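You operate a simulated robot arm through the tools that you are given. There is no shell and no other tool. Be economical: measure what you need, move in short steps, check, and stop when the job is done.

The job below is to be done with a simulated two-armed robot. You get a single attempt, and the scene is never put back.

JOB
Drain the side filter into the red-handled tray until it stops running.
Fine: carry the tray under the spout, shut both valves, open the vent, shut the drain after; leave the lid clamped.
Where things are to end (x, y in the base frame): red-handled tray within 0.05 m of [0.53, 0.49].

The check looks at the end state, three seconds after you hand in, the way a careful person would. Anything else that was tipped, shoved, dropped, spilled or broken makes it a failure. Lids that push on must go on centred and level and be pressed home; caps that screw on are set level and turned clockwise until they are tight.

ROBOT AND FRAMES
Two 7-joint arms with two-finger parallel grippers on one trunk, on a base that drives. Base frame: it is fixed to the floor where the robot stands at the start and does not move with it; the origin is under the middle of the robot, x ahead of it, y to its left, z up. Units: m, degrees, N and s.
The left shoulder is at the start at [0.06, 0.144, 0.926], the right one opposite. With the tool pointing down near the work surface each hand reaches from about 0.32 to 0.74 m from the robot's upright axis, wherever it stands, measured 20 degrees to its own side. Places, roughly: filter [0.6, 0.9, 0.8]; filter drain tap [0.7, 0.7, 1]; filter gauge [0.4, 1, 0.9]; filter inlet valve [0.3, 1.2, 0.6]; filter outlet valve [0.3, 0.7, 0.6]; filter stand under the drain spout [0.5, 0.5, 0.7]; filter vent tap [0.6, 1.2, 1]; front clamp lever [0.4, 1.1, 1]; rear clamp lever [0.7, 0.9, 1]. Payload 1.57 kg a hand.
The tool frame of a hand sits at the grasp point between the pads (the TCP): z along the fingers, y along the line on which they close. The tips reach 0.03 m beyond it. Largest opening 0.11 m; finger width 0.024, thickness 0.012; the body of the gripper, 0.048 by 0.112 m, starts 0.078 m behind the TCP.
Orientation is that of the tool frame in the base frame, as a unit quaternion [w, x, y, z]. With the fingers straight down and closing along the base's y, the tool's x points along the base's -x, its y along +y and its z along -z.

CONTROLS
- The arms move only by the tool drive_tool. It takes "left_series", "right_series" or both (then of equal length, played together; a hand with none holds still); each is a list of rows, each a list of 7 numbers: the shift along the base's x, y, z in m, then the turn, a rotation vector about the base's x, y, z in degrees, then the finger opening in m, from 0 to 0.11. In form: [[x, y, z, ax, ay, az, grip], ...]. A call has 1 to 12 rows; each row shifts and turns the commanded pose from where the row before left it. A row lasts 0.2 s, in which the tool goes at most 0.05 m and 8.6 degrees; a call with a longer step from one row to the next is refused whole, and so is a gripper value outside its range. A pose out of reach is approached as far as the arm can. The call stops where the force on the tool passes 60 N (or 10 N more than at its start, if that is more) or the arm is blocked; 0.2 s more then pass. Each finger travels about 0.045 m/s and halts on what it meets, pressing with about 28 N; the grip force reading is that of the motor and also rises with nothing between the fingers. The clock runs only during rows and for 0.2 s after the last one: add rows that do not move to give the fingers time. The reply holds the time, the measured pose of the TCP, the force on the tool along the base axes, the opening and the grip force, in the units named above and with some noise, with the torque about the TCP (base axes, N m) and any sound that the robot's microphone picked up, and new pictures: "show" is both (left out), scene, wrist or none (wrist: the cameras of the hands that moved).
- Cameras (640 x 400 px; columns grow to the right, rows downward): "scene" is now at [0.0388, 0.0269, 1.5332]; the picture's right is [0.38, -0.93, 0.00], its down [-0.72, -0.29, -0.63] and it looks along [0.58, 0.24, -0.77] (base axes); focal length 250 px, centre (320, 200). "left" rides on the left gripper at [0.07, -0.016, -0.141] in its tool frame; the picture's right is [0.23, 0.97, 0.00], its down [-0.86, 0.20, -0.48] and it looks along [-0.47, 0.11, 0.88] (tool axes); focal length 222 px, centre (320, 200). "right" rides on the right gripper at [0.07, 0.016, -0.141] in its tool frame; the picture's right is [-0.23, 0.97, 0.00], its down [-0.86, -0.20, -0.48] and it looks along [-0.47, -0.11, 0.88] (tool axes); focal length 222 px, centre (320, 200). There is no depth. A picture from a camera that has moved, and an enlarged one, comes with that camera's place and axes in the base frame and with its lens.
- move_column(by): slides the trunk up (or, below 0, down) by that many m; the arms and the scene camera ride with it, the base frame stays. It gives what a move gives, with no picture.
- roll_base(legs): drives the robot by 1 to 6 legs, each [ahead, left, turn to the left] in m, m and degrees, along the robot's own axes; the way and the turn of a leg run together, so that a leg with both is an arc; at most 1.5 m and 180 degrees a leg. The arms and the cameras ride along, it lands a little off, and it stops where it bumps. It gives what a move gives, and a new picture of the scene camera.
- aim_head(pan, tilt): turns the head with the scene camera to pan (to the left, within 86 degrees either way) and tilt (down, from -29 to 69), counted from straight ahead of the robot. It gives what a move gives, and a new picture of the scene camera.
- close_up(camera, box): a new picture of the part [left, top, right, bottom] of that camera's present view, enlarged. No time passes.
- hand_in(): hands the job in; it is judged then, once.

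Work in short steps. Places have to be worked out from the pictures, the camera data and where the tool is seen: move nearer, look again, correct. Check each grasp and each placing, and mend what went wrong. You have 120 turns and 260 pictures in all, those below and enlarged ones among them. Open the grippers and draw the arms clear of the work before you hand the job in, unless the task says otherwise; then end with one line.

The tools are called after "Request:" as a command line: name --argument value ..., lists and objects as JSON in quotes. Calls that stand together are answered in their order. drive_tool: Moves the arms, as the interface text tells. Its arguments: {"type":"object","properties":{"left_series":{"type":"array","items":{"type":"array","items":{"type":"number"}}},"right_series":{"type":"array","items":{"type":"array","items":{"type":"number"}}},"show":{"type":"string","enum":["both","scene","wrist","none"]}},"required":[]} The other tools are called the same way: move_column (by) slides the trunk up or down; roll_base (legs) drives the base; aim_head (pan, tilt) turns the head that bears the scene camera; close_up (camera, box) takes an enlarged picture of a part of a camera's view; hand_in () hands the job in.

At the start:

```text
time: 0.0
left_tool_pos: [0.3202, 0.3311, 1.0953]
left_ee_rot: [0.0, 0.001, 1.0, 0.0]
left_force: [0.5, 0.2, 0.8]
left_torque: [0.0, -0.01, -0.02]
left_gripper_width: 0.1099
left_grip_force: 0.0
right_tool_pos: [0.3868, 0.0535, 1.0961]
right_ee_rot: [0.0, 0.001, 1.0, 0.0]
right_force: [-0.1, 0.5, 0.7]
right_torque: [-0.02, 0.01, -0.01]
right_gripper_width: 0.11
right_grip_force: 0.0
trunk travel left (down, up): [-0.525, 0.065]
robot x, y, heading: [0.0002, 0.0012, 0.2]
head pan, tilt: [22.3, 50.8]
```

scene: 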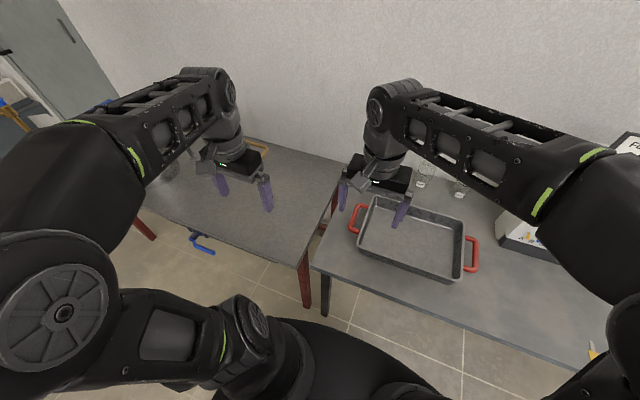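
right: 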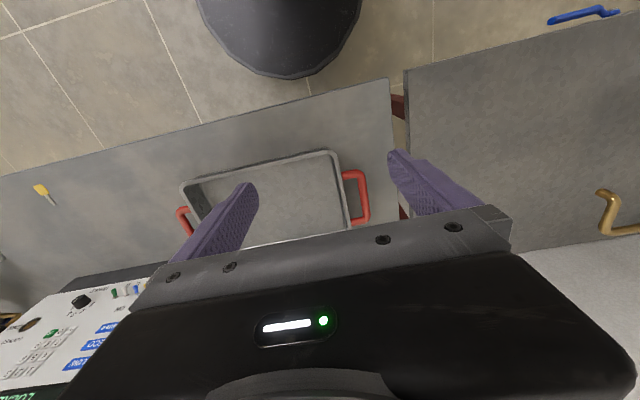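
left: 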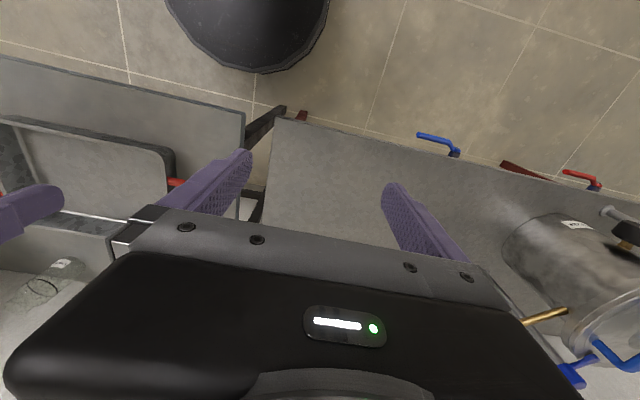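

I look toward the filter first by turning the head left.

Request:
aim_head --pan 60 --tilt 35

Request:
close_up --camera "left" --box '[400, 100, 640, 400]'

```text
time: 1.0
left_tool_pos: [0.3202, 0.3325, 1.0962]
left_ee_rot: [-0.001, 0.0, 1.0, 0.0]
left_force: [-0.3, 1.4, -0.4]
left_torque: [-0.02, 0.01, -0.04]
left_gripper_width: 0.1099
left_grip_force: 0.0
right_tool_pos: [0.386, 0.0553, 1.0966]
right_ee_rot: [0.0, 0.001, 1.0, 0.0]
right_force: [-0.3, 0.4, 0.0]
right_torque: [0.01, -0.04, 0.03]
right_gripper_width: 0.1103
right_grip_force: 0.0
trunk travel left (down, up): [-0.525, 0.065]
robot x, y, heading: [0.0019, -0.0001, 0.2]
head pan, tilt: [60.0, 35.0]
camera scene: at [0.0124, 0.0742, 1.5559], right [0.87, -0.5, 0.0], down [-0.29, -0.5, -0.82], along [0.41, 0.71, -0.57], focal length 250 px, centre (320, 200)
```

scene: 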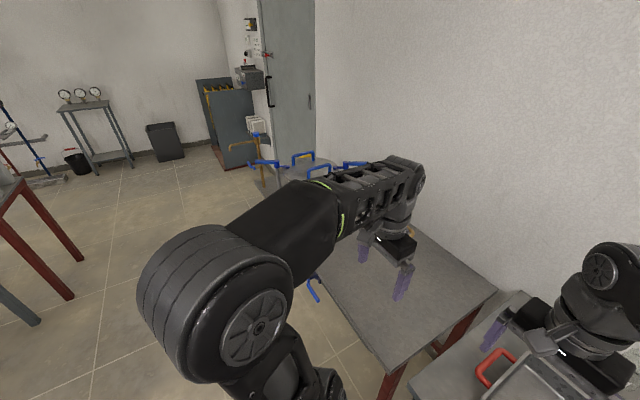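

```text
1.33 times, centred on (520, 250) of left
camera zoom: at [0.2499, 0.3154, 1.2389], right [-0.23, 0.97, 0.0], down [0.86, 0.2, 0.48], along [0.47, 0.11, -0.88], focal length 296 px, centre (53, 133)
```

zoom: 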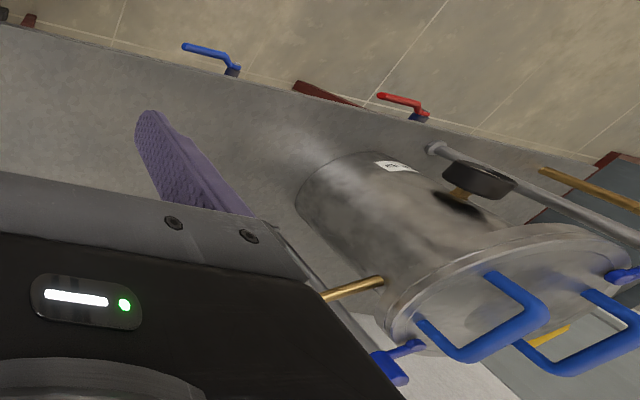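

The left arm blocks the view; I back off and shift left to survey the filter and the stand.

Request:
roll_base --legs '[[-0.35, 0, 0], [0, 0.6, 0]]'

Request:
aim_head --pan 5 --tilt 40

```text
time: 6.3
left_tool_pos: [-0.0326, 0.9394, 1.0968]
left_ee_rot: [0.0, -0.002, 1.0, 0.0]
left_force: [0.6, 0.6, -0.6]
left_torque: [0.03, 0.01, 0.04]
left_gripper_width: 0.1097
left_grip_force: 0.1
right_tool_pos: [0.0373, 0.662, 1.0974]
right_ee_rot: [0.0, -0.003, 1.0, 0.0]
right_force: [-0.1, 0.5, 0.5]
right_torque: [-0.01, -0.01, -0.01]
right_gripper_width: 0.1099
right_grip_force: 0.0
trunk travel left (down, up): [-0.525, 0.065]
robot x, y, heading: [-0.3476, 0.6051, 0.3]
head pan, tilt: [60.0, 35.0]
camera scene: at [-0.3382, 0.6804, 1.5559], right [0.87, -0.5, 0.0], down [-0.28, -0.5, -0.82], along [0.41, 0.71, -0.57], focal length 250 px, centre (320, 200)
```

scene: 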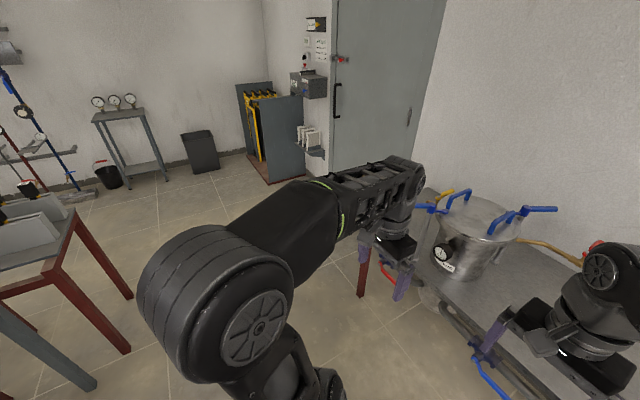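

```text
time: 7.6
left_tool_pos: [-0.0305, 0.9391, 1.097]
left_ee_rot: [0.0, -0.002, 1.0, 0.0]
left_force: [0.5, 0.2, 0.2]
left_torque: [0.0, -0.02, -0.03]
left_gripper_width: 0.1104
left_grip_force: 0.1
right_tool_pos: [0.0366, 0.6609, 1.0971]
right_ee_rot: [0.0, -0.003, 1.0, 0.0]
right_force: [-0.8, 0.0, 0.0]
right_torque: [-0.01, 0.01, -0.02]
right_gripper_width: 0.1099
right_grip_force: 0.0
trunk travel left (down, up): [-0.525, 0.065]
robot x, y, heading: [-0.351, 0.6088, 0.7]
head pan, tilt: [5.0, 40.0]
camera scene: at [-0.2972, 0.6111, 1.5484], right [0.09, -1.0, 0.0], down [-0.64, -0.06, -0.77], along [0.76, 0.07, -0.64], focal length 250 px, centre (320, 200)
```

scene: 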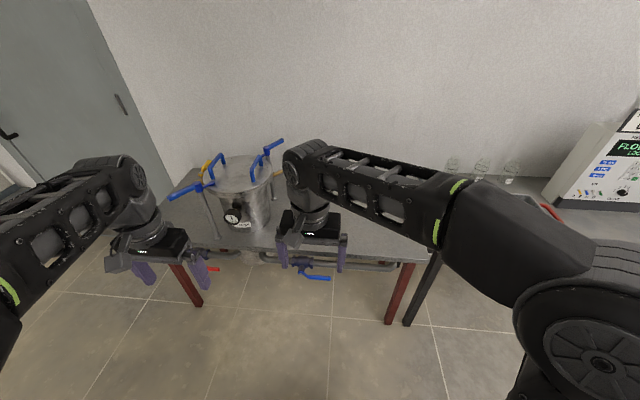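

The filter is visible; I zoom on it and on the valves, and move the right hand aside to see the drain side.

Request:
close_up --camera "scene" --box '[150, 120, 350, 245]'

Request:
close_up --camera "scene" --box '[180, 210, 420, 330]'

Request:
drive_tool --right_series '[[0, -0.05, 0, 0, 0, 0, 0.11], [0, -0.05, 0, 0, 0, 0, 0.11], [0, -0.05, 0, 0, 0, 0, 0.11], [0, -0.05, 0, 0, 0, 0, 0.11], [0, -0.05, 0, 0, 0, 0, 0.11], [0, -0.05, 0, 0, 0, 0, 0.11], [0, -0.05, 0, 0, 0, 0, 0.11]]' --show "scene"

```text
3.20 times, centred on (250, 182) of scene
camera zoom: at [-0.2972, 0.6111, 1.5484], right [0.09, -1.0, 0.0], down [-0.64, -0.06, -0.77], along [0.76, 0.07, -0.64], focal length 800 px, centre (544, 256)
```

zoom: 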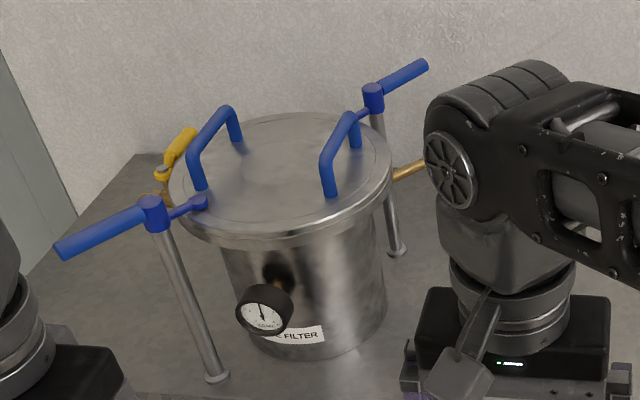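

```text
2.67 times, centred on (300, 270) of scene
camera zoom: at [-0.2972, 0.6111, 1.5484], right [0.09, -1.0, 0.0], down [-0.64, -0.06, -0.77], along [0.76, 0.07, -0.64], focal length 666 px, centre (373, 13)
```

zoom: 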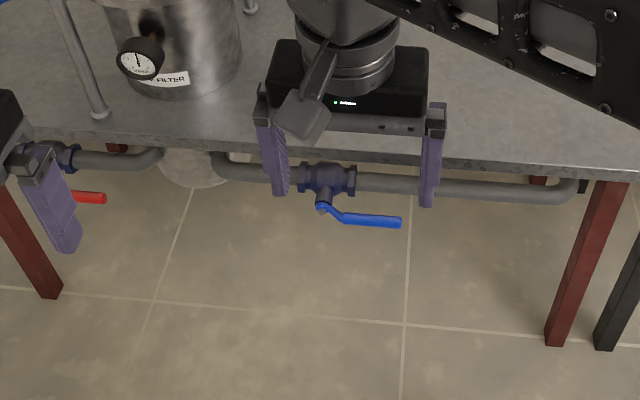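

```text
time: 9.2
left_tool_pos: [-0.0311, 0.9379, 1.0962]
left_ee_rot: [0.0, -0.003, 1.0, 0.0]
left_force: [-0.1, -0.7, -0.5]
left_torque: [0.02, 0.0, 0.0]
left_gripper_width: 0.1102
left_grip_force: 0.2
right_tool_pos: [0.0351, 0.3096, 1.0974]
right_ee_rot: [0.0, -0.004, 1.0, 0.0]
right_force: [-0.4, -0.4, -0.2]
right_torque: [0.01, -0.02, 0.01]
right_gripper_width: 0.1101
right_grip_force: 0.1
trunk travel left (down, up): [-0.525, 0.065]
robot x, y, heading: [-0.3485, 0.6032, 0.3]
head pan, tilt: [5.0, 40.0]
camera scene: at [-0.2972, 0.6102, 1.5484], right [0.09, -1.0, 0.0], down [-0.64, -0.06, -0.77], along [0.76, 0.07, -0.64], focal length 250 px, centre (320, 200)
```

scene: 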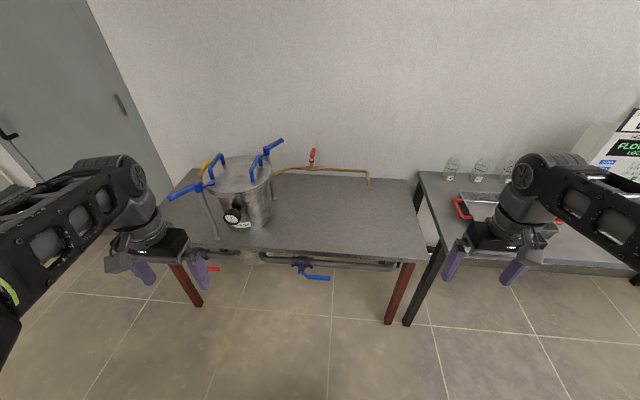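

The drain pipe, tap (red, upright) and spout are now visible. I zoom on them and on the valves.

Request:
close_up --camera "scene" --box '[260, 130, 400, 218]'

Request:
close_up --camera "scene" --box '[250, 230, 400, 324]'

Request:
close_up --camera "left" --box '[0, 0, 640, 400]'

```text
4.55 times, centred on (330, 174) of scene
camera zoom: at [-0.2972, 0.6102, 1.5484], right [0.09, -1.0, 0.0], down [-0.64, -0.06, -0.77], along [0.76, 0.07, -0.64], focal length 1136 px, centre (274, 318)
```

zoom: 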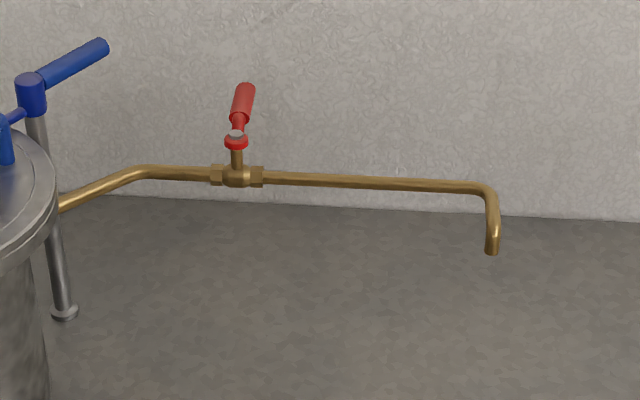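

```text
4.26 times, centred on (325, 277) of scene
camera zoom: at [-0.2972, 0.6102, 1.5484], right [0.09, -1.0, 0.0], down [-0.64, -0.06, -0.77], along [0.76, 0.07, -0.64], focal length 1063 px, centre (299, -128)
```

zoom: 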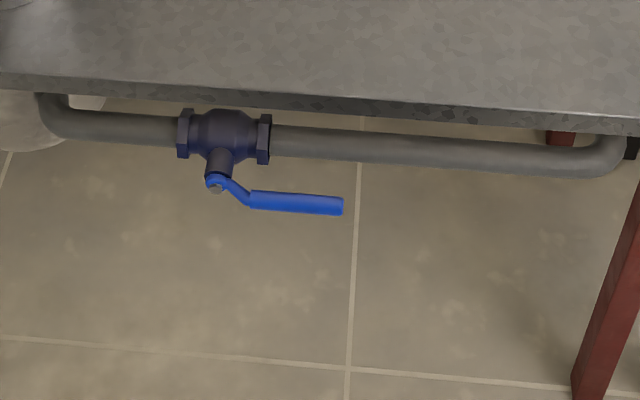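

```text
1.00 times, centred on (320, 200) of left
camera zoom: at [-0.1019, 0.9214, 1.2391], right [-0.23, 0.97, 0.0], down [0.85, 0.2, 0.48], along [0.47, 0.11, -0.88], focal length 222 px, centre (320, 200)
```

zoom: 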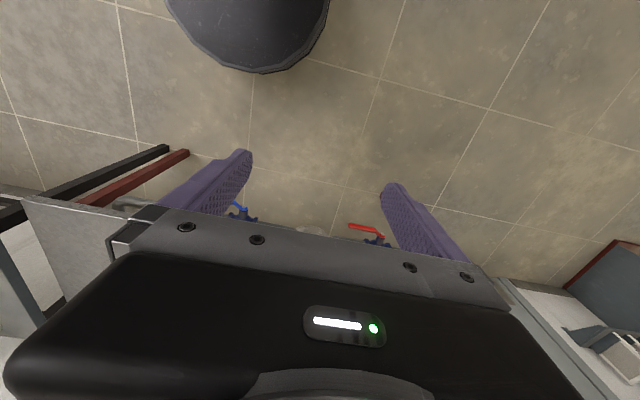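

The tray handles lie along x at the tray's y ends; near the spout the drain pipe (z≈1.0) runs over the left handle, so I'll carry with hands pitched. I drive back in front of the tray and look.

Request:
roll_base --legs '[[0, -0.695, 0], [0.2, 0, 0]]'

Request:
aim_head --pan 0 --tilt 45

```text
time: 14.2
left_tool_pos: [0.1727, 0.2477, 1.096]
left_ee_rot: [-0.001, -0.006, 1.0, -0.001]
left_force: [-0.8, -1.1, -0.6]
left_torque: [-0.02, 0.04, 0.0]
left_gripper_width: 0.1098
left_grip_force: 0.1
right_tool_pos: [0.2419, -0.3795, 1.0981]
right_ee_rot: [-0.001, -0.006, 1.0, 0.0]
right_force: [0.1, -0.3, 0.3]
right_torque: [-0.02, 0.05, -0.01]
right_gripper_width: 0.1099
right_grip_force: 0.1
trunk travel left (down, up): [-0.525, 0.065]
robot x, y, heading: [-0.1466, -0.085, 0.5]
head pan, tilt: [5.0, 40.0]
camera scene: at [-0.0916, -0.0814, 1.5483], right [0.1, -1.0, 0.0], down [-0.64, -0.06, -0.77], along [0.76, 0.08, -0.64], focal length 250 px, centre (320, 200)
```

scene: 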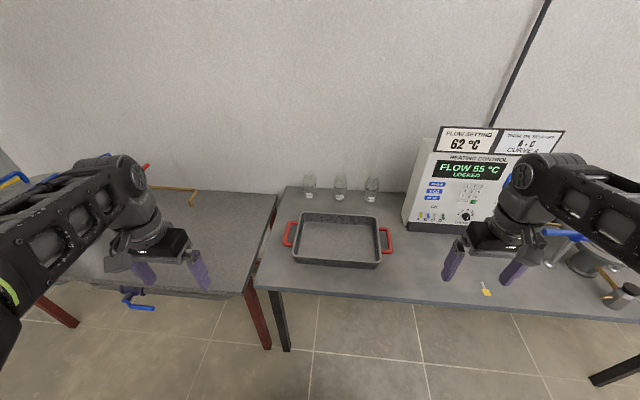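

```text
time: 14.8
left_tool_pos: [0.1702, 0.2492, 1.0965]
left_ee_rot: [0.0, -0.005, 1.0, 0.0]
left_force: [0.0, 0.5, -0.1]
left_torque: [-0.01, -0.01, 0.0]
left_gripper_width: 0.1098
left_grip_force: 0.1
right_tool_pos: [0.2408, -0.3786, 1.0982]
right_ee_rot: [-0.001, -0.005, 1.0, 0.0]
right_force: [0.3, -0.3, 0.2]
right_torque: [0.01, -0.02, 0.03]
right_gripper_width: 0.1101
right_grip_force: 0.1
trunk travel left (down, up): [-0.525, 0.065]
robot x, y, heading: [-0.1481, -0.0831, 0.7]
head pan, tilt: [0.0, 45.0]
camera scene: at [-0.0967, -0.0889, 1.5412], right [0.01, -1.0, 0.0], down [-0.71, -0.01, -0.71], along [0.71, 0.01, -0.71], focal length 250 px, centre (320, 200)
```

scene: 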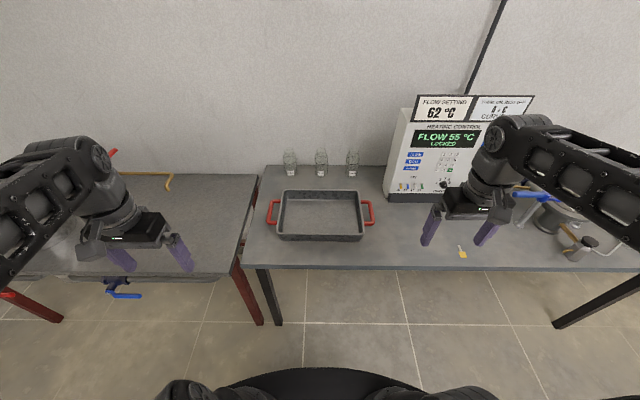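

Request:
close_up --camera "scene" --box '[240, 160, 400, 260]'

```text
4.00 times, centred on (320, 210) of scene
camera zoom: at [-0.0967, -0.0889, 1.5412], right [0.01, -1.0, 0.0], down [-0.71, -0.01, -0.71], along [0.71, 0.01, -0.71], focal length 1000 px, centre (320, 160)
```

zoom: 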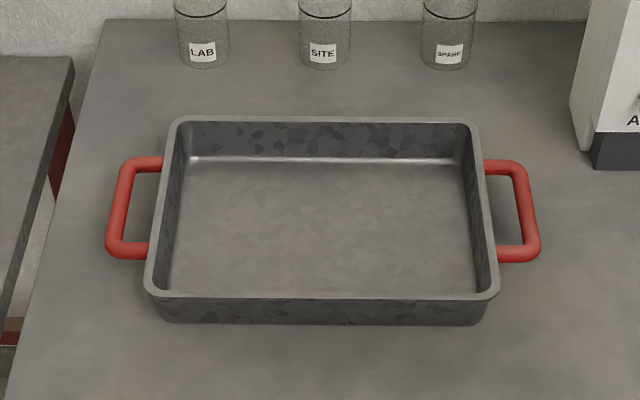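

Bars estimated at y≈+0.108 and −0.270, x≈0.53, about 0.85 high. I move the base ahead to x≈0 and pitch both hands forward 45°.

Request:
roll_base --legs '[[0.15, 0, -0.7]]'

Request:
drive_tool --left_series '[[0, -0.02, 0, 0, -7.5, 0, 0.07], [0, -0.02, 0, 0, -7.5, 0, 0.07], [0, -0.02, 0, 0, -7.5, 0, 0.07], [0, -0.02, 0, 0, -7.5, 0, 0.07], [0, -0.02, 0, 0, -7.5, 0, 0.07], [0, -0.02, 0, 0, -7.5, 0, 0.07], [0, -0.02, 0, 0, 0, 0, 0.07]]' --right_series '[[0, 0.015, 0, 0, -7.5, 0, 0.07], [0, 0.015, 0, 0, -7.5, 0, 0.07], [0, 0.015, 0, 0, -7.5, 0, 0.07], [0, 0.015, 0, 0, -7.5, 0, 0.07], [0, 0.015, 0, 0, -7.5, 0, 0.07], [0, 0.015, 0, 0, -7.5, 0, 0.07], [0, 0.015, 0, 0, 0, 0, 0.07]]'

```text
time: 16.2
left_tool_pos: [0.3271, 0.2431, 1.0969]
left_ee_rot: [-0.001, 0.0, 1.0, -0.001]
left_force: [0.7, 0.9, 0.5]
left_torque: [0.0, 0.04, -0.01]
left_gripper_width: 0.1101
left_grip_force: 0.0
right_tool_pos: [0.3883, -0.3836, 1.0976]
right_ee_rot: [-0.001, 0.002, 1.0, 0.0]
right_force: [0.4, 0.1, -0.3]
right_torque: [0.01, 0.03, 0.0]
right_gripper_width: 0.1101
right_grip_force: 0.1
trunk travel left (down, up): [-0.525, 0.065]
robot x, y, heading: [0.0014, -0.0868, -0.0]
head pan, tilt: [0.0, 45.0]
camera scene: at [0.0554, -0.0889, 1.5411], right [0.0, -1.0, 0.0], down [-0.71, 0.0, -0.71], along [0.71, 0.0, -0.71], focal length 250 px, centre (320, 200)
```

scene: 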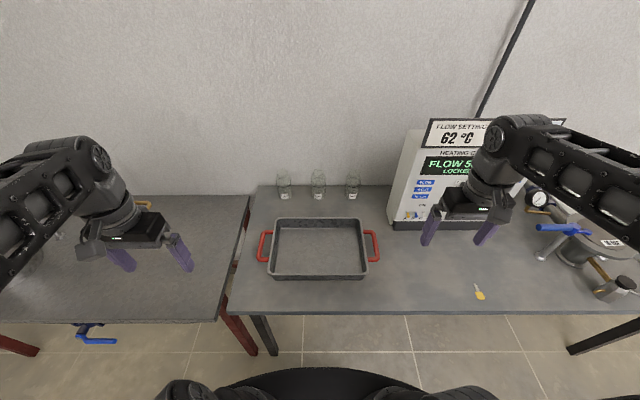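

```text
time: 17.8
left_tool_pos: [0.3447, 0.1088, 1.1352]
left_ee_rot: [0.383, 0.0, 0.924, 0.0]
left_force: [0.2, -0.3, -0.1]
left_torque: [0.03, 0.04, 0.0]
left_gripper_width: 0.0701
left_grip_force: 0.0
left hand out of reach, approached as far as the arm can: row 5, 6
right_tool_pos: [0.3942, -0.2777, 1.1055]
right_ee_rot: [0.383, 0.001, 0.924, 0.0]
right_force: [-0.6, -0.2, -0.1]
right_torque: [0.03, -0.04, 0.0]
right_gripper_width: 0.0702
right_grip_force: 0.0
right hand out of reach, approached as far as the arm can: row 6
trunk travel left (down, up): [-0.525, 0.065]
robot x, y, heading: [0.0023, -0.0923, -0.2]
head pan, tilt: [0.0, 45.0]
camera scene: at [0.0538, -0.0884, 1.5411], right [0.0, -1.0, 0.0], down [-0.71, 0.0, -0.71], along [0.71, 0.0, -0.71], focal length 250 px, centre (320, 200)
camera right: at [0.2434, -0.262, 1.1539], right [0.16, 0.97, 0.16], down [0.27, -0.2, 0.94], along [0.95, -0.11, -0.29], focal length 222 px, centre (320, 200)
camera left: at [0.1941, 0.0913, 1.1871], right [-0.16, 0.97, -0.16], down [0.27, 0.2, 0.94], along [0.95, 0.11, -0.29], focal length 222 px, centre (320, 200)
```

scene: 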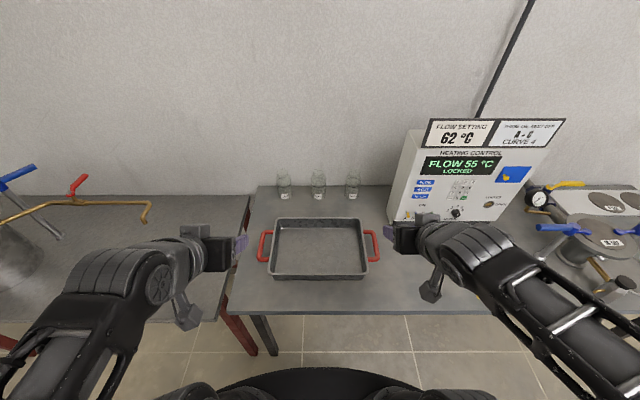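
right: 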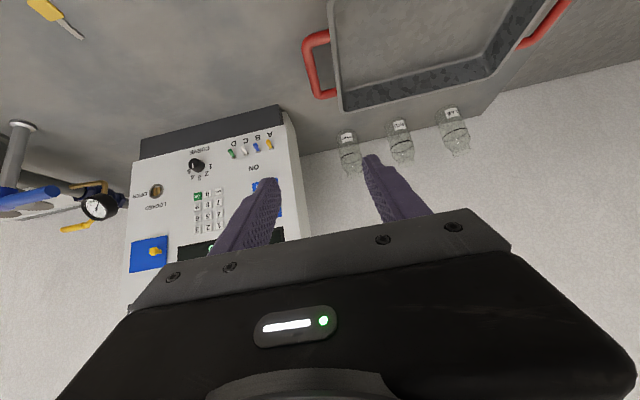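
left: 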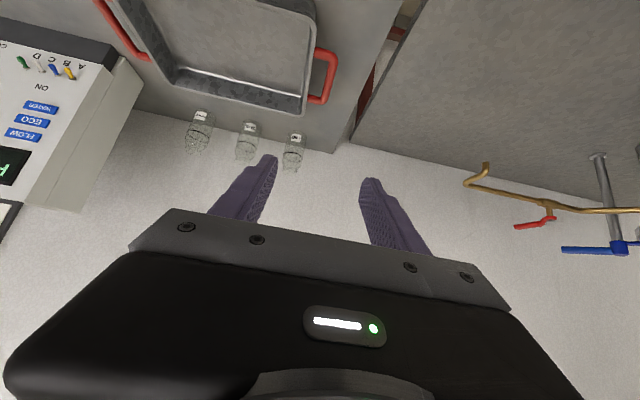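

Hands pitched 45°. I move both toward the bars, stopping short to check.

Request:
drive_tool --left_series '[[0.035, 0, -0.03, 0, 0, 0, 0.07], [0.035, 0, -0.03, 0, 0, 0, 0.07], [0.035, 0, -0.03, 0, 0, 0, 0.07], [0.035, 0, -0.03, 0, 0, 0, 0.07], [0, 0, 0, 0, 0, 0, 0.07]]' --right_series '[[0.023, 0.002, -0.03, 0, 0, 0, 0.07], [0.023, 0.002, -0.03, 0, 0, 0, 0.07], [0.023, 0.002, -0.03, 0, 0, 0, 0.07], [0.023, 0.002, -0.03, 0, 0, 0, 0.07], [0, 0, 0, 0, 0, 0, 0.07]]'

```text
time: 19.0
left_tool_pos: [0.4884, 0.1066, 1.0225]
left_ee_rot: [0.383, 0.0, 0.924, 0.0]
left_force: [-0.1, -0.2, 1.1]
left_torque: [-0.03, -0.03, -0.03]
left_gripper_width: 0.0702
left_grip_force: 0.1
left hand out of reach, approached as far as the arm can: row 1
right_tool_pos: [0.4896, -0.2714, 0.9908]
right_ee_rot: [0.384, 0.0, 0.923, 0.001]
right_force: [-0.6, 0.2, 1.2]
right_torque: [-0.03, -0.04, -0.04]
right_gripper_width: 0.07
right_grip_force: 0.0
right hand out of reach, approached as far as the arm can: row 1
trunk travel left (down, up): [-0.525, 0.065]
robot x, y, heading: [0.0032, -0.0887, -0.2]
head pan, tilt: [0.0, 45.0]
camera scene: at [0.0518, -0.0886, 1.5412], right [0.0, -1.0, 0.0], down [-0.71, 0.0, -0.71], along [0.71, 0.0, -0.71], focal length 250 px, centre (320, 200)
camera right: at [0.3391, -0.2541, 1.0384], right [0.16, 0.97, 0.16], down [0.26, -0.2, 0.94], along [0.95, -0.11, -0.29], focal length 222 px, centre (320, 200)
camera left: at [0.3376, 0.0905, 1.0738], right [-0.16, 0.97, -0.16], down [0.27, 0.2, 0.94], along [0.95, 0.11, -0.29], focal length 222 px, centre (320, 200)
```

scene: 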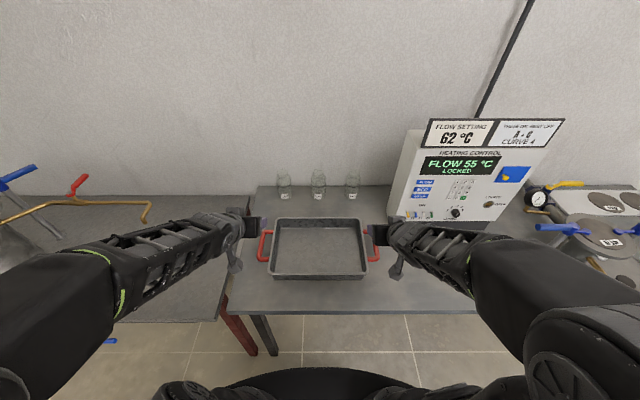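
right: 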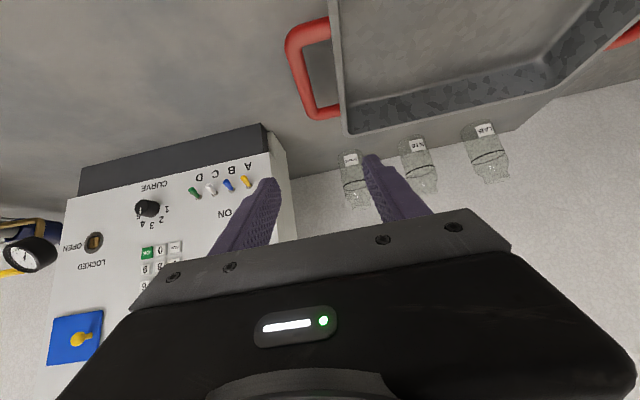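
left: 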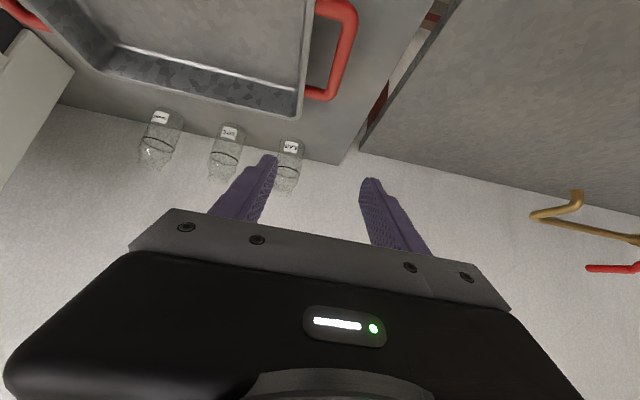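

Bars confirmed at y≈0.107 and −0.272, z≈0.85. I narrow to 0.05 and descend around both bars.

Request:
drive_tool --left_series '[[0.016, 0, -0.033, 0, 0, 0, 0.05], [0.016, 0, -0.033, 0, 0, 0, 0.05], [0, 0, -0.033, 0, 0, 0, 0.05], [0, 0, -0.025, 0, 0, 0, 0.05], [0, 0, -0.02, 0, 0, 0, 0.05], [0, 0, 0, 0, 0, 0, 0.05]]' --right_series '[[0.015, 0, -0.026, 0, 0, 0, 0.05], [0.015, 0, -0.026, 0, 0, 0, 0.05], [0, 0, -0.026, 0, 0, 0, 0.05], [0, 0, -0.02, 0, 0, 0, 0.05], [0, 0, -0.015, 0, 0, 0, 0.05], [0, 0, 0, 0, 0, 0, 0.05]]'

```text
time: 20.4
left_tool_pos: [0.5215, 0.1072, 0.8789]
left_ee_rot: [0.383, 0.001, 0.924, 0.0]
left_force: [0.5, 0.4, -0.4]
left_torque: [0.01, -0.04, 0.01]
left_gripper_width: 0.0503
left_grip_force: 0.0
right_tool_pos: [0.5193, -0.2705, 0.8751]
right_ee_rot: [0.383, 0.001, 0.924, 0.0]
right_force: [0.6, 0.7, -0.5]
right_torque: [-0.01, 0.01, 0.01]
right_gripper_width: 0.0499
right_grip_force: 0.1
trunk travel left (down, up): [-0.525, 0.065]
robot x, y, heading: [0.0034, -0.0851, -0.0]
head pan, tilt: [0.0, 45.0]
camera scene: at [0.0534, -0.0889, 1.5412], right [0.0, -1.0, 0.0], down [-0.71, 0.0, -0.71], along [0.71, 0.0, -0.71], focal length 250 px, centre (320, 200)
camera right: at [0.3693, -0.254, 0.9252], right [0.16, 0.97, 0.16], down [0.27, -0.2, 0.94], along [0.95, -0.11, -0.29], focal length 222 px, centre (320, 200)
camera left: at [0.371, 0.091, 0.9296], right [-0.16, 0.97, -0.16], down [0.27, 0.2, 0.94], along [0.95, 0.11, -0.29], focal length 222 px, centre (320, 200)
```

scene: 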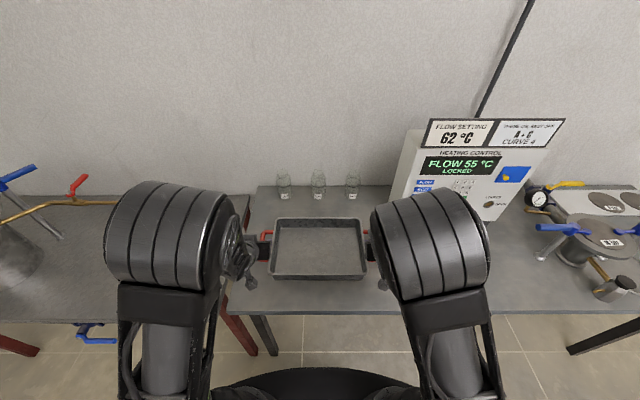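
right: 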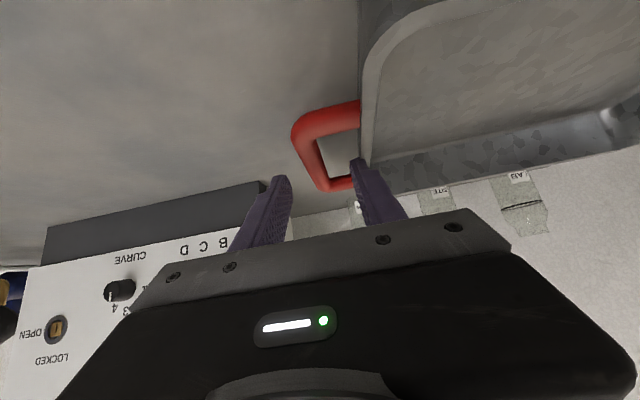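
left: 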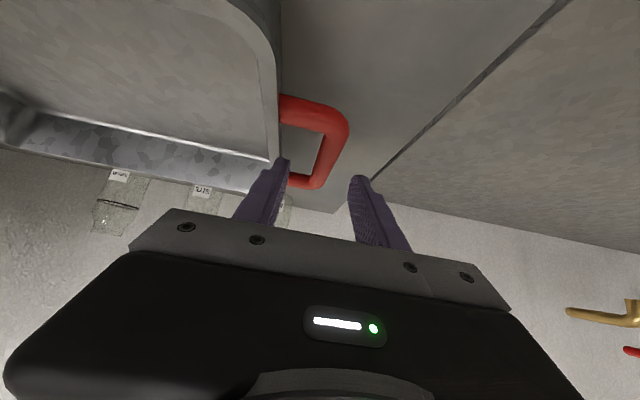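

Alignment is good; I narrow to 0.04 and go down the last 0.025 m on both bars.

Request:
drive_tool --left_series '[[0, 0, 0, 0, 0, 0, 0.042], [0, 0.001, -0.014, 0, 0, 0, 0.042], [0, 0, -0.014, 0, 0, 0, 0.042], [0, 0, 0, 0, 0, 0, 0.042]]' --right_series '[[0, -0.002, 0, 0, 0, 0, 0.042], [0, 0, -0.012, 0, 0, 0, 0.042], [0, 0, -0.012, 0, 0, 0, 0.042], [0, 0, 0, 0, 0, 0, 0.042]]' --show "wrist"

```text
time: 21.4
left_tool_pos: [0.521, 0.1084, 0.8497]
left_ee_rot: [0.383, 0.0, 0.924, 0.001]
left_force: [0.1, -0.3, -0.1]
left_torque: [-0.01, -0.01, -0.02]
left_gripper_width: 0.0422
left_grip_force: 0.0
right_tool_pos: [0.5202, -0.2732, 0.8528]
right_ee_rot: [0.383, 0.002, 0.924, 0.0]
right_force: [0.2, -0.5, -0.3]
right_torque: [0.01, -0.01, 0.01]
right_gripper_width: 0.042
right_grip_force: 0.1
trunk travel left (down, up): [-0.525, 0.065]
robot x, y, heading: [0.004, -0.0834, -0.1]
head pan, tilt: [0.0, 45.0]
camera right: at [0.3695, -0.2565, 0.9011], right [0.16, 0.97, 0.16], down [0.27, -0.2, 0.94], along [0.95, -0.11, -0.29], focal length 222 px, centre (320, 200)
camera left: at [0.371, 0.0923, 0.9011], right [-0.16, 0.97, -0.16], down [0.27, 0.2, 0.94], along [0.95, 0.11, -0.29], focal length 222 px, centre (320, 200)
```

right: 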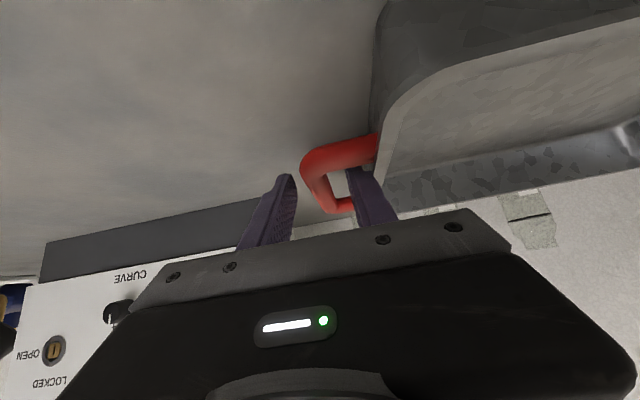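
left: 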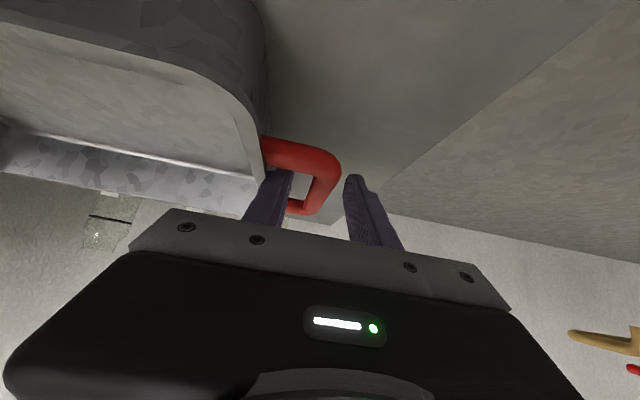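

Both bars sit between the fingers. Slightly lower, then close both.

Request:
drive_tool --left_series '[[0, 0, -0.006, 0, 0, 0, 0.042], [0, 0, 0, 0, 0, 0, 0.01], [0, 0, 0, 0, 0, 0, 0.0], [0, 0, 0, 0, 0, 0, 0.0], [0, 0, 0, 0, 0, 0, 0.0]]' --right_series '[[0, 0, -0.009, 0, 0, 0, 0.042], [0, 0, 0, 0, 0, 0, 0.01], [0, 0, 0, 0, 0, 0, 0.0], [0, 0, 0, 0, 0, 0, 0.0], [0, 0, 0, 0, 0, 0, 0.0]]' --show "wrist"

```text
time: 22.6
left_tool_pos: [0.5209, 0.1086, 0.8441]
left_ee_rot: [0.383, 0.001, 0.924, -0.001]
left_force: [0.1, -2.8, 1.0]
left_torque: [0.06, -0.24, -0.58]
left_gripper_width: 0.0157
left_grip_force: 28.1
right_tool_pos: [0.5195, -0.2725, 0.8438]
right_ee_rot: [0.383, -0.001, 0.924, 0.002]
right_force: [-1.4, 3.0, 1.3]
right_torque: [-0.02, -0.19, 0.7]
right_gripper_width: 0.0161
right_grip_force: 28.0
trunk travel left (down, up): [-0.525, 0.065]
robot x, y, heading: [0.0046, -0.0851, -0.2]
head pan, tilt: [0.0, 45.0]
camera right: at [0.3694, -0.2559, 0.8925], right [0.16, 0.97, 0.16], down [0.27, -0.2, 0.94], along [0.95, -0.11, -0.29], focal length 222 px, centre (320, 200)
camera left: at [0.3709, 0.0923, 0.895], right [-0.16, 0.97, -0.16], down [0.27, 0.2, 0.94], along [0.95, 0.11, -0.29], focal length 222 px, centre (320, 200)
```

right: 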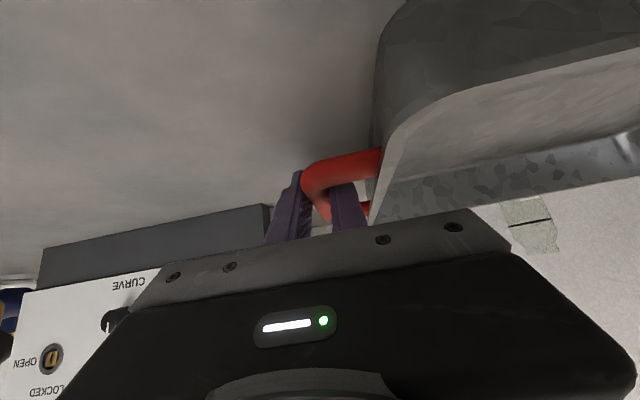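
left: 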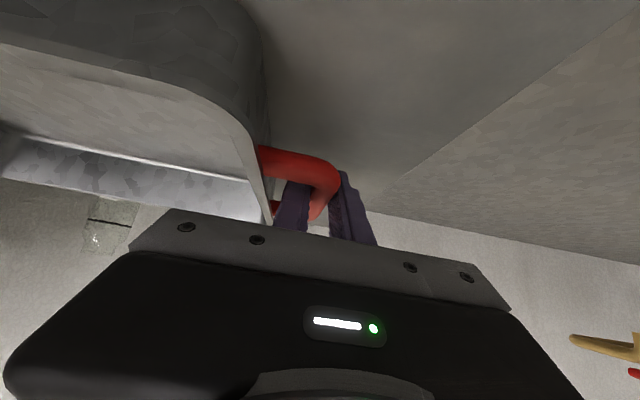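

Both bars gripped (16 mm, 28 N). Lift 4 cm together.

Request:
drive_tool --left_series '[[0, 0, 0.01, 0, 0, 0, 0], [0, 0, 0.01, 0, 0, 0, 0], [0, 0, 0.01, 0, 0, 0, 0], [0, 0, 0.01, 0, 0, 0, 0]]' --right_series '[[0, 0, 0.01, 0, 0, 0, 0], [0, 0, 0.01, 0, 0, 0, 0], [0, 0, 0.01, 0, 0, 0, 0], [0, 0, 0.01, 0, 0, 0, 0]]' --show "scene"

```text
time: 23.6
left_tool_pos: [0.5218, 0.1076, 0.884]
left_ee_rot: [0.382, 0.001, 0.924, 0.001]
left_force: [-0.3, -6.1, -1.9]
left_torque: [-0.06, -0.03, -0.59]
left_gripper_width: 0.0157
left_grip_force: 27.7
right_tool_pos: [0.5185, -0.2725, 0.8835]
right_ee_rot: [0.383, 0.0, 0.924, 0.001]
right_force: [-0.3, 6.4, -3.5]
right_torque: [0.0, 0.09, 0.6]
right_gripper_width: 0.0157
right_grip_force: 28.5
trunk travel left (down, up): [-0.525, 0.065]
robot x, y, heading: [0.0055, -0.0872, -0.3]
head pan, tilt: [0.0, 45.0]
camera scene: at [0.0539, -0.0889, 1.5411], right [0.0, -1.0, 0.0], down [-0.71, 0.0, -0.71], along [0.71, 0.0, -0.71], focal length 250 px, centre (320, 200)
```

scene: 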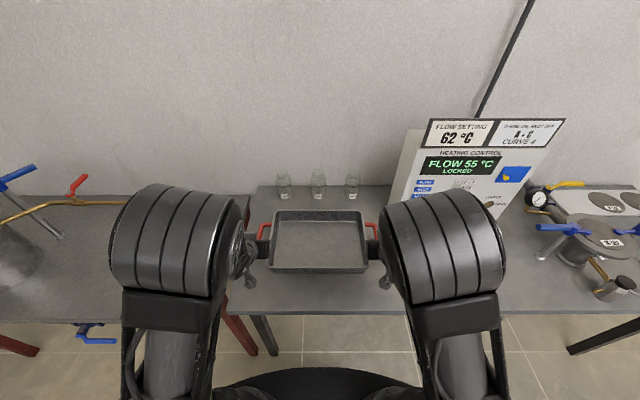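

Tray lifted level (~0.6 kg). I back off 0.22 m and shift 0.572 m left, then check.

Request:
roll_base --legs '[[-0.22, 0, 0.3], [0, 0.572, 0]]'

Request:
aim_head --pan 10 --tilt 40

```text
time: 28.2
left_tool_pos: [0.3018, 0.6828, 0.8841]
left_ee_rot: [0.383, 0.001, 0.924, 0.0]
left_force: [0.3, -11.6, -2.6]
left_torque: [-0.02, 0.02, -0.63]
left_gripper_width: 0.016
left_grip_force: 28.3
right_tool_pos: [0.2994, 0.3023, 0.8824]
right_ee_rot: [0.382, 0.001, 0.924, 0.0]
right_force: [-0.1, 12.5, -3.4]
right_torque: [-0.01, 0.13, 0.65]
right_gripper_width: 0.0159
right_grip_force: 27.8
trunk travel left (down, up): [-0.525, 0.065]
robot x, y, heading: [-0.2165, 0.4857, -0.1]
head pan, tilt: [0.0, 45.0]
camera scene: at [-0.1658, 0.4856, 1.5411], right [0.0, -1.0, 0.0], down [-0.71, 0.0, -0.71], along [0.71, 0.0, -0.71], focal length 250 px, centre (320, 200)
```

scene: 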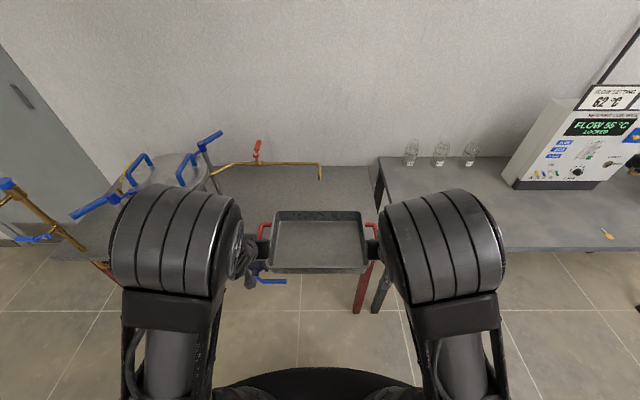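

```text
time: 28.9
left_tool_pos: [0.3018, 0.6818, 0.8845]
left_ee_rot: [0.382, 0.001, 0.924, 0.001]
left_force: [-0.7, 0.0, -2.5]
left_torque: [0.04, -0.02, -0.62]
left_gripper_width: 0.0157
left_grip_force: 28.2
right_tool_pos: [0.3002, 0.3019, 0.8841]
right_ee_rot: [0.383, 0.001, 0.924, 0.0]
right_force: [-0.7, -0.4, -3.4]
right_torque: [-0.03, 0.11, 0.74]
right_gripper_width: 0.0158
right_grip_force: 27.6
trunk travel left (down, up): [-0.525, 0.065]
robot x, y, heading: [-0.2154, 0.4843, -0.1]
head pan, tilt: [10.0, 40.0]
camera scene: at [-0.1634, 0.4996, 1.5483], right [0.17, -0.99, 0.0], down [-0.63, -0.11, -0.77], along [0.75, 0.13, -0.64], focal length 250 px, centre (320, 200)
```

scene: 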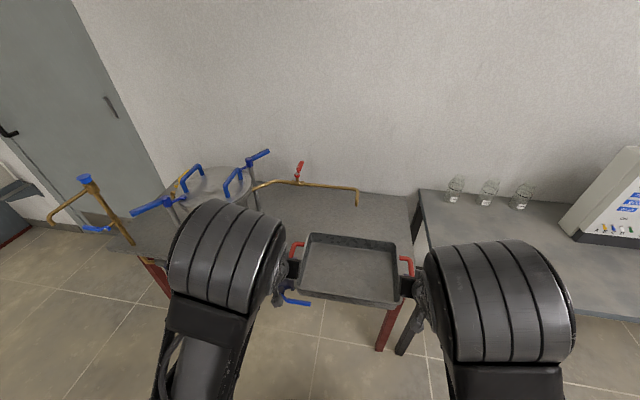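

Spout is at about (0.54, 0.483, 0.945), tray centred at y≈0.492. I lower 1.2 cm and drive ahead 0.229 m.

Request:
drive_tool --left_series '[[0, 0, -0.006, 0, 0, 0, 0], [0, 0, -0.006, 0, 0, 0, 0]]' --right_series '[[0, 0, -0.006, 0, 0, 0, 0], [0, 0, -0.006, 0, 0, 0, 0]]' --show "none"

Request:
roll_base --legs '[[0.14, 0, 0]]'

```text
time: 29.5
left_tool_pos: [0.3009, 0.6834, 0.8708]
left_ee_rot: [0.383, 0.001, 0.924, 0.0]
left_force: [0.0, -1.5, -2.8]
left_torque: [0.08, 0.14, -0.69]
left_gripper_width: 0.0157
left_grip_force: 27.7
right_tool_pos: [0.2992, 0.301, 0.8704]
right_ee_rot: [0.382, 0.0, 0.924, 0.001]
right_force: [-0.1, 1.4, -2.9]
right_torque: [0.01, -0.01, 0.57]
right_gripper_width: 0.016
right_grip_force: 28.0
trunk travel left (down, up): [-0.525, 0.065]
robot x, y, heading: [-0.216, 0.4869, -0.0]
head pan, tilt: [10.0, 40.0]
```

```text
time: 30.8
left_tool_pos: [0.4433, 0.683, 0.871]
left_ee_rot: [0.382, 0.001, 0.924, 0.0]
left_force: [-0.5, -6.7, -3.5]
left_torque: [-0.01, 0.06, -0.59]
left_gripper_width: 0.0157
left_grip_force: 28.1
right_tool_pos: [0.4419, 0.3017, 0.8694]
right_ee_rot: [0.381, 0.0, 0.925, 0.001]
right_force: [-0.3, 4.9, -3.3]
right_torque: [0.03, 0.05, 0.61]
right_gripper_width: 0.0157
right_grip_force: 28.0
trunk travel left (down, up): [-0.525, 0.065]
robot x, y, heading: [-0.0723, 0.4883, 0.0]
head pan, tilt: [10.0, 40.0]
camera scene: at [-0.0208, 0.4995, 1.5483], right [0.17, -0.98, 0.0], down [-0.63, -0.11, -0.77], along [0.75, 0.13, -0.64], focal length 250 px, centre (320, 200)
```

scene: 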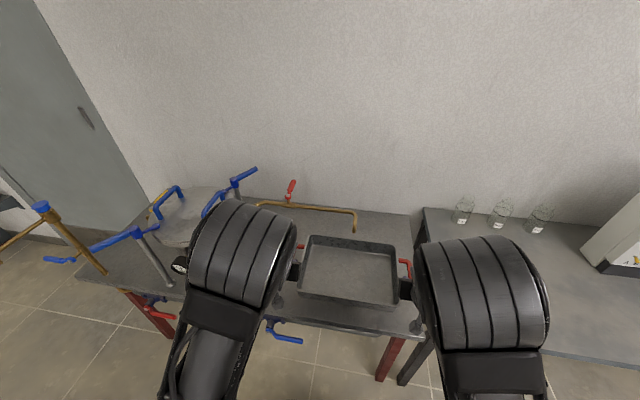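

Spout z ≈0.93–0.945, tray rim ≈0.885; clearance fine. Forward another 0.088 m.

Request:
roll_base --legs '[[0.088, 0, 0]]'

```text
time: 31.9
left_tool_pos: [0.5321, 0.6813, 0.8702]
left_ee_rot: [0.382, 0.001, 0.924, 0.0]
left_force: [0.0, 0.2, -3.4]
left_torque: [0.0, 0.07, -0.58]
left_gripper_width: 0.0161
left_grip_force: 28.1
right_tool_pos: [0.529, 0.301, 0.8696]
right_ee_rot: [0.382, 0.001, 0.924, 0.0]
right_force: [0.0, -0.5, -2.0]
right_torque: [-0.01, 0.1, 0.61]
right_gripper_width: 0.0159
right_grip_force: 28.0
trunk travel left (down, up): [-0.525, 0.065]
robot x, y, heading: [0.0147, 0.4854, -0.2]
head pan, tilt: [10.0, 40.0]
camera scene: at [0.0678, 0.4993, 1.5483], right [0.17, -0.99, 0.0], down [-0.63, -0.11, -0.76], along [0.75, 0.13, -0.64], focal length 250 px, centre (320, 200)
```

scene: 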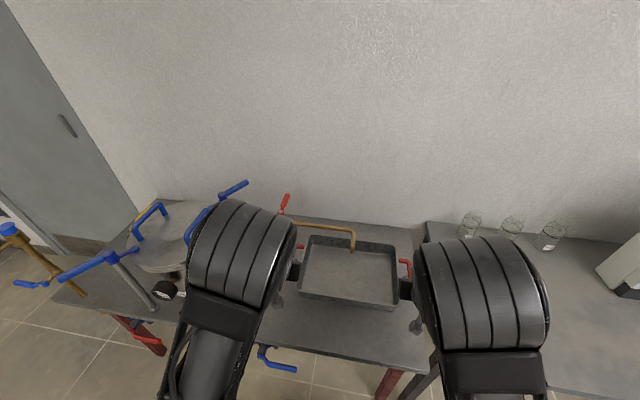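

The spout is over the tray. I lower until it rests.

Request:
drive_tool --left_series '[[0, 0, -0.007, 0, 0, 0, 0], [0, 0, -0.007, 0, 0, 0, 0], [0, 0, -0.006, 0, 0, 0, 0], [0, 0, -0.004, 0, 0, 0, 0], [0, 0, -0.003, 0, 0, 0, 0]]' --right_series '[[0, 0, -0.007, 0, 0, 0, 0], [0, 0, -0.007, 0, 0, 0, 0], [0, 0, -0.006, 0, 0, 0, 0], [0, 0, -0.004, 0, 0, 0, 0], [0, 0, -0.003, 0, 0, 0, 0]]' --show "wrist"

```text
time: 33.1
left_tool_pos: [0.53, 0.6814, 0.8444]
left_ee_rot: [0.383, 0.002, 0.924, 0.0]
left_force: [0.3, 1.8, -2.3]
left_torque: [0.08, 0.04, -0.61]
left_gripper_width: 0.0157
left_grip_force: 28.3
right_tool_pos: [0.5283, 0.3012, 0.8436]
right_ee_rot: [0.382, -0.001, 0.924, 0.002]
right_force: [1.1, -1.6, -3.2]
right_torque: [-0.01, 0.09, 0.72]
right_gripper_width: 0.0159
right_grip_force: 28.1
trunk travel left (down, up): [-0.525, 0.065]
robot x, y, heading: [0.0122, 0.4819, -0.3]
head pan, tilt: [10.0, 40.0]
camera right: at [0.379, 0.3175, 0.8927], right [0.16, 0.97, 0.16], down [0.27, -0.2, 0.94], along [0.95, -0.11, -0.29], focal length 222 px, centre (320, 200)
camera left: at [0.3802, 0.6658, 0.8962], right [-0.16, 0.97, -0.16], down [0.27, 0.2, 0.94], along [0.95, 0.11, -0.29], focal length 222 px, centre (320, 200)
```

right: 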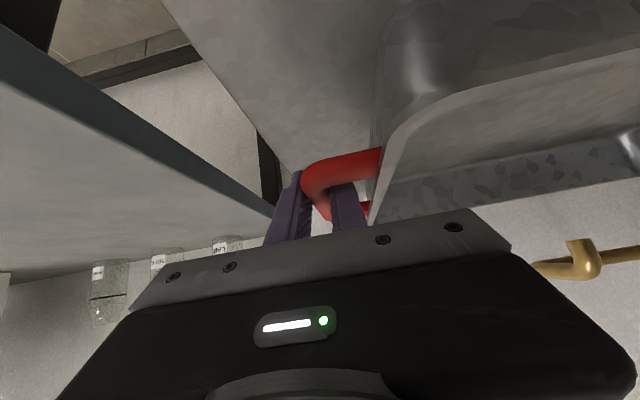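
left: 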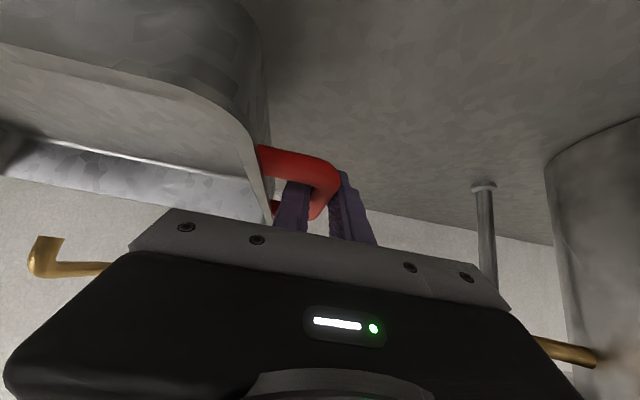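

Not yet touching — this table is lower. Continue down in small steps.

Request:
drive_tool --left_series '[[0, 0, -0.006, 0, 0, 0, 0], [0, 0, -0.006, 0, 0, 0, 0], [0, 0, -0.004, 0, 0, 0, 0], [0, 0, 0, 0, 0, 0, 0]]' --right_series '[[0, 0, -0.006, 0, 0, 0, 0], [0, 0, -0.006, 0, 0, 0, 0], [0, 0, -0.004, 0, 0, 0, 0], [0, 0, 0, 0, 0, 0, 0]]' --show "wrist"

```text
time: 34.1
left_tool_pos: [0.531, 0.6811, 0.8292]
left_ee_rot: [0.383, 0.002, 0.924, 0.0]
left_force: [0.3, 2.6, -2.4]
left_torque: [0.0, 0.13, -0.62]
left_gripper_width: 0.0155
left_grip_force: 28.2
right_tool_pos: [0.5291, 0.3017, 0.8282]
right_ee_rot: [0.382, 0.0, 0.924, 0.001]
right_force: [-0.6, -0.7, -2.9]
right_torque: [-0.03, 0.03, 0.7]
right_gripper_width: 0.016
right_grip_force: 28.2
trunk travel left (down, up): [-0.525, 0.065]
robot x, y, heading: [0.016, 0.4866, 0.2]
head pan, tilt: [10.0, 40.0]
camera right: at [0.3788, 0.3176, 0.8767], right [0.16, 0.97, 0.16], down [0.27, -0.2, 0.94], along [0.95, -0.11, -0.29], focal length 222 px, centre (320, 200)
camera left: at [0.38, 0.6659, 0.8804], right [-0.16, 0.97, -0.16], down [0.27, 0.2, 0.94], along [0.95, 0.11, -0.29], focal length 222 px, centre (320, 200)
```

right: 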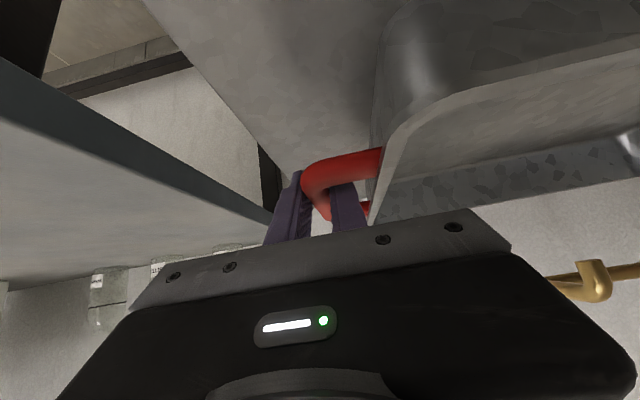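
left: 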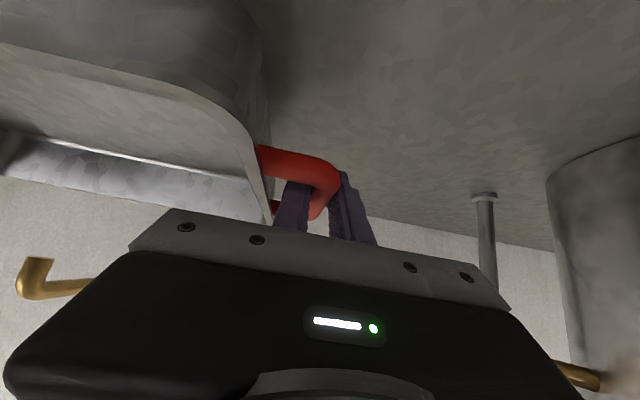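

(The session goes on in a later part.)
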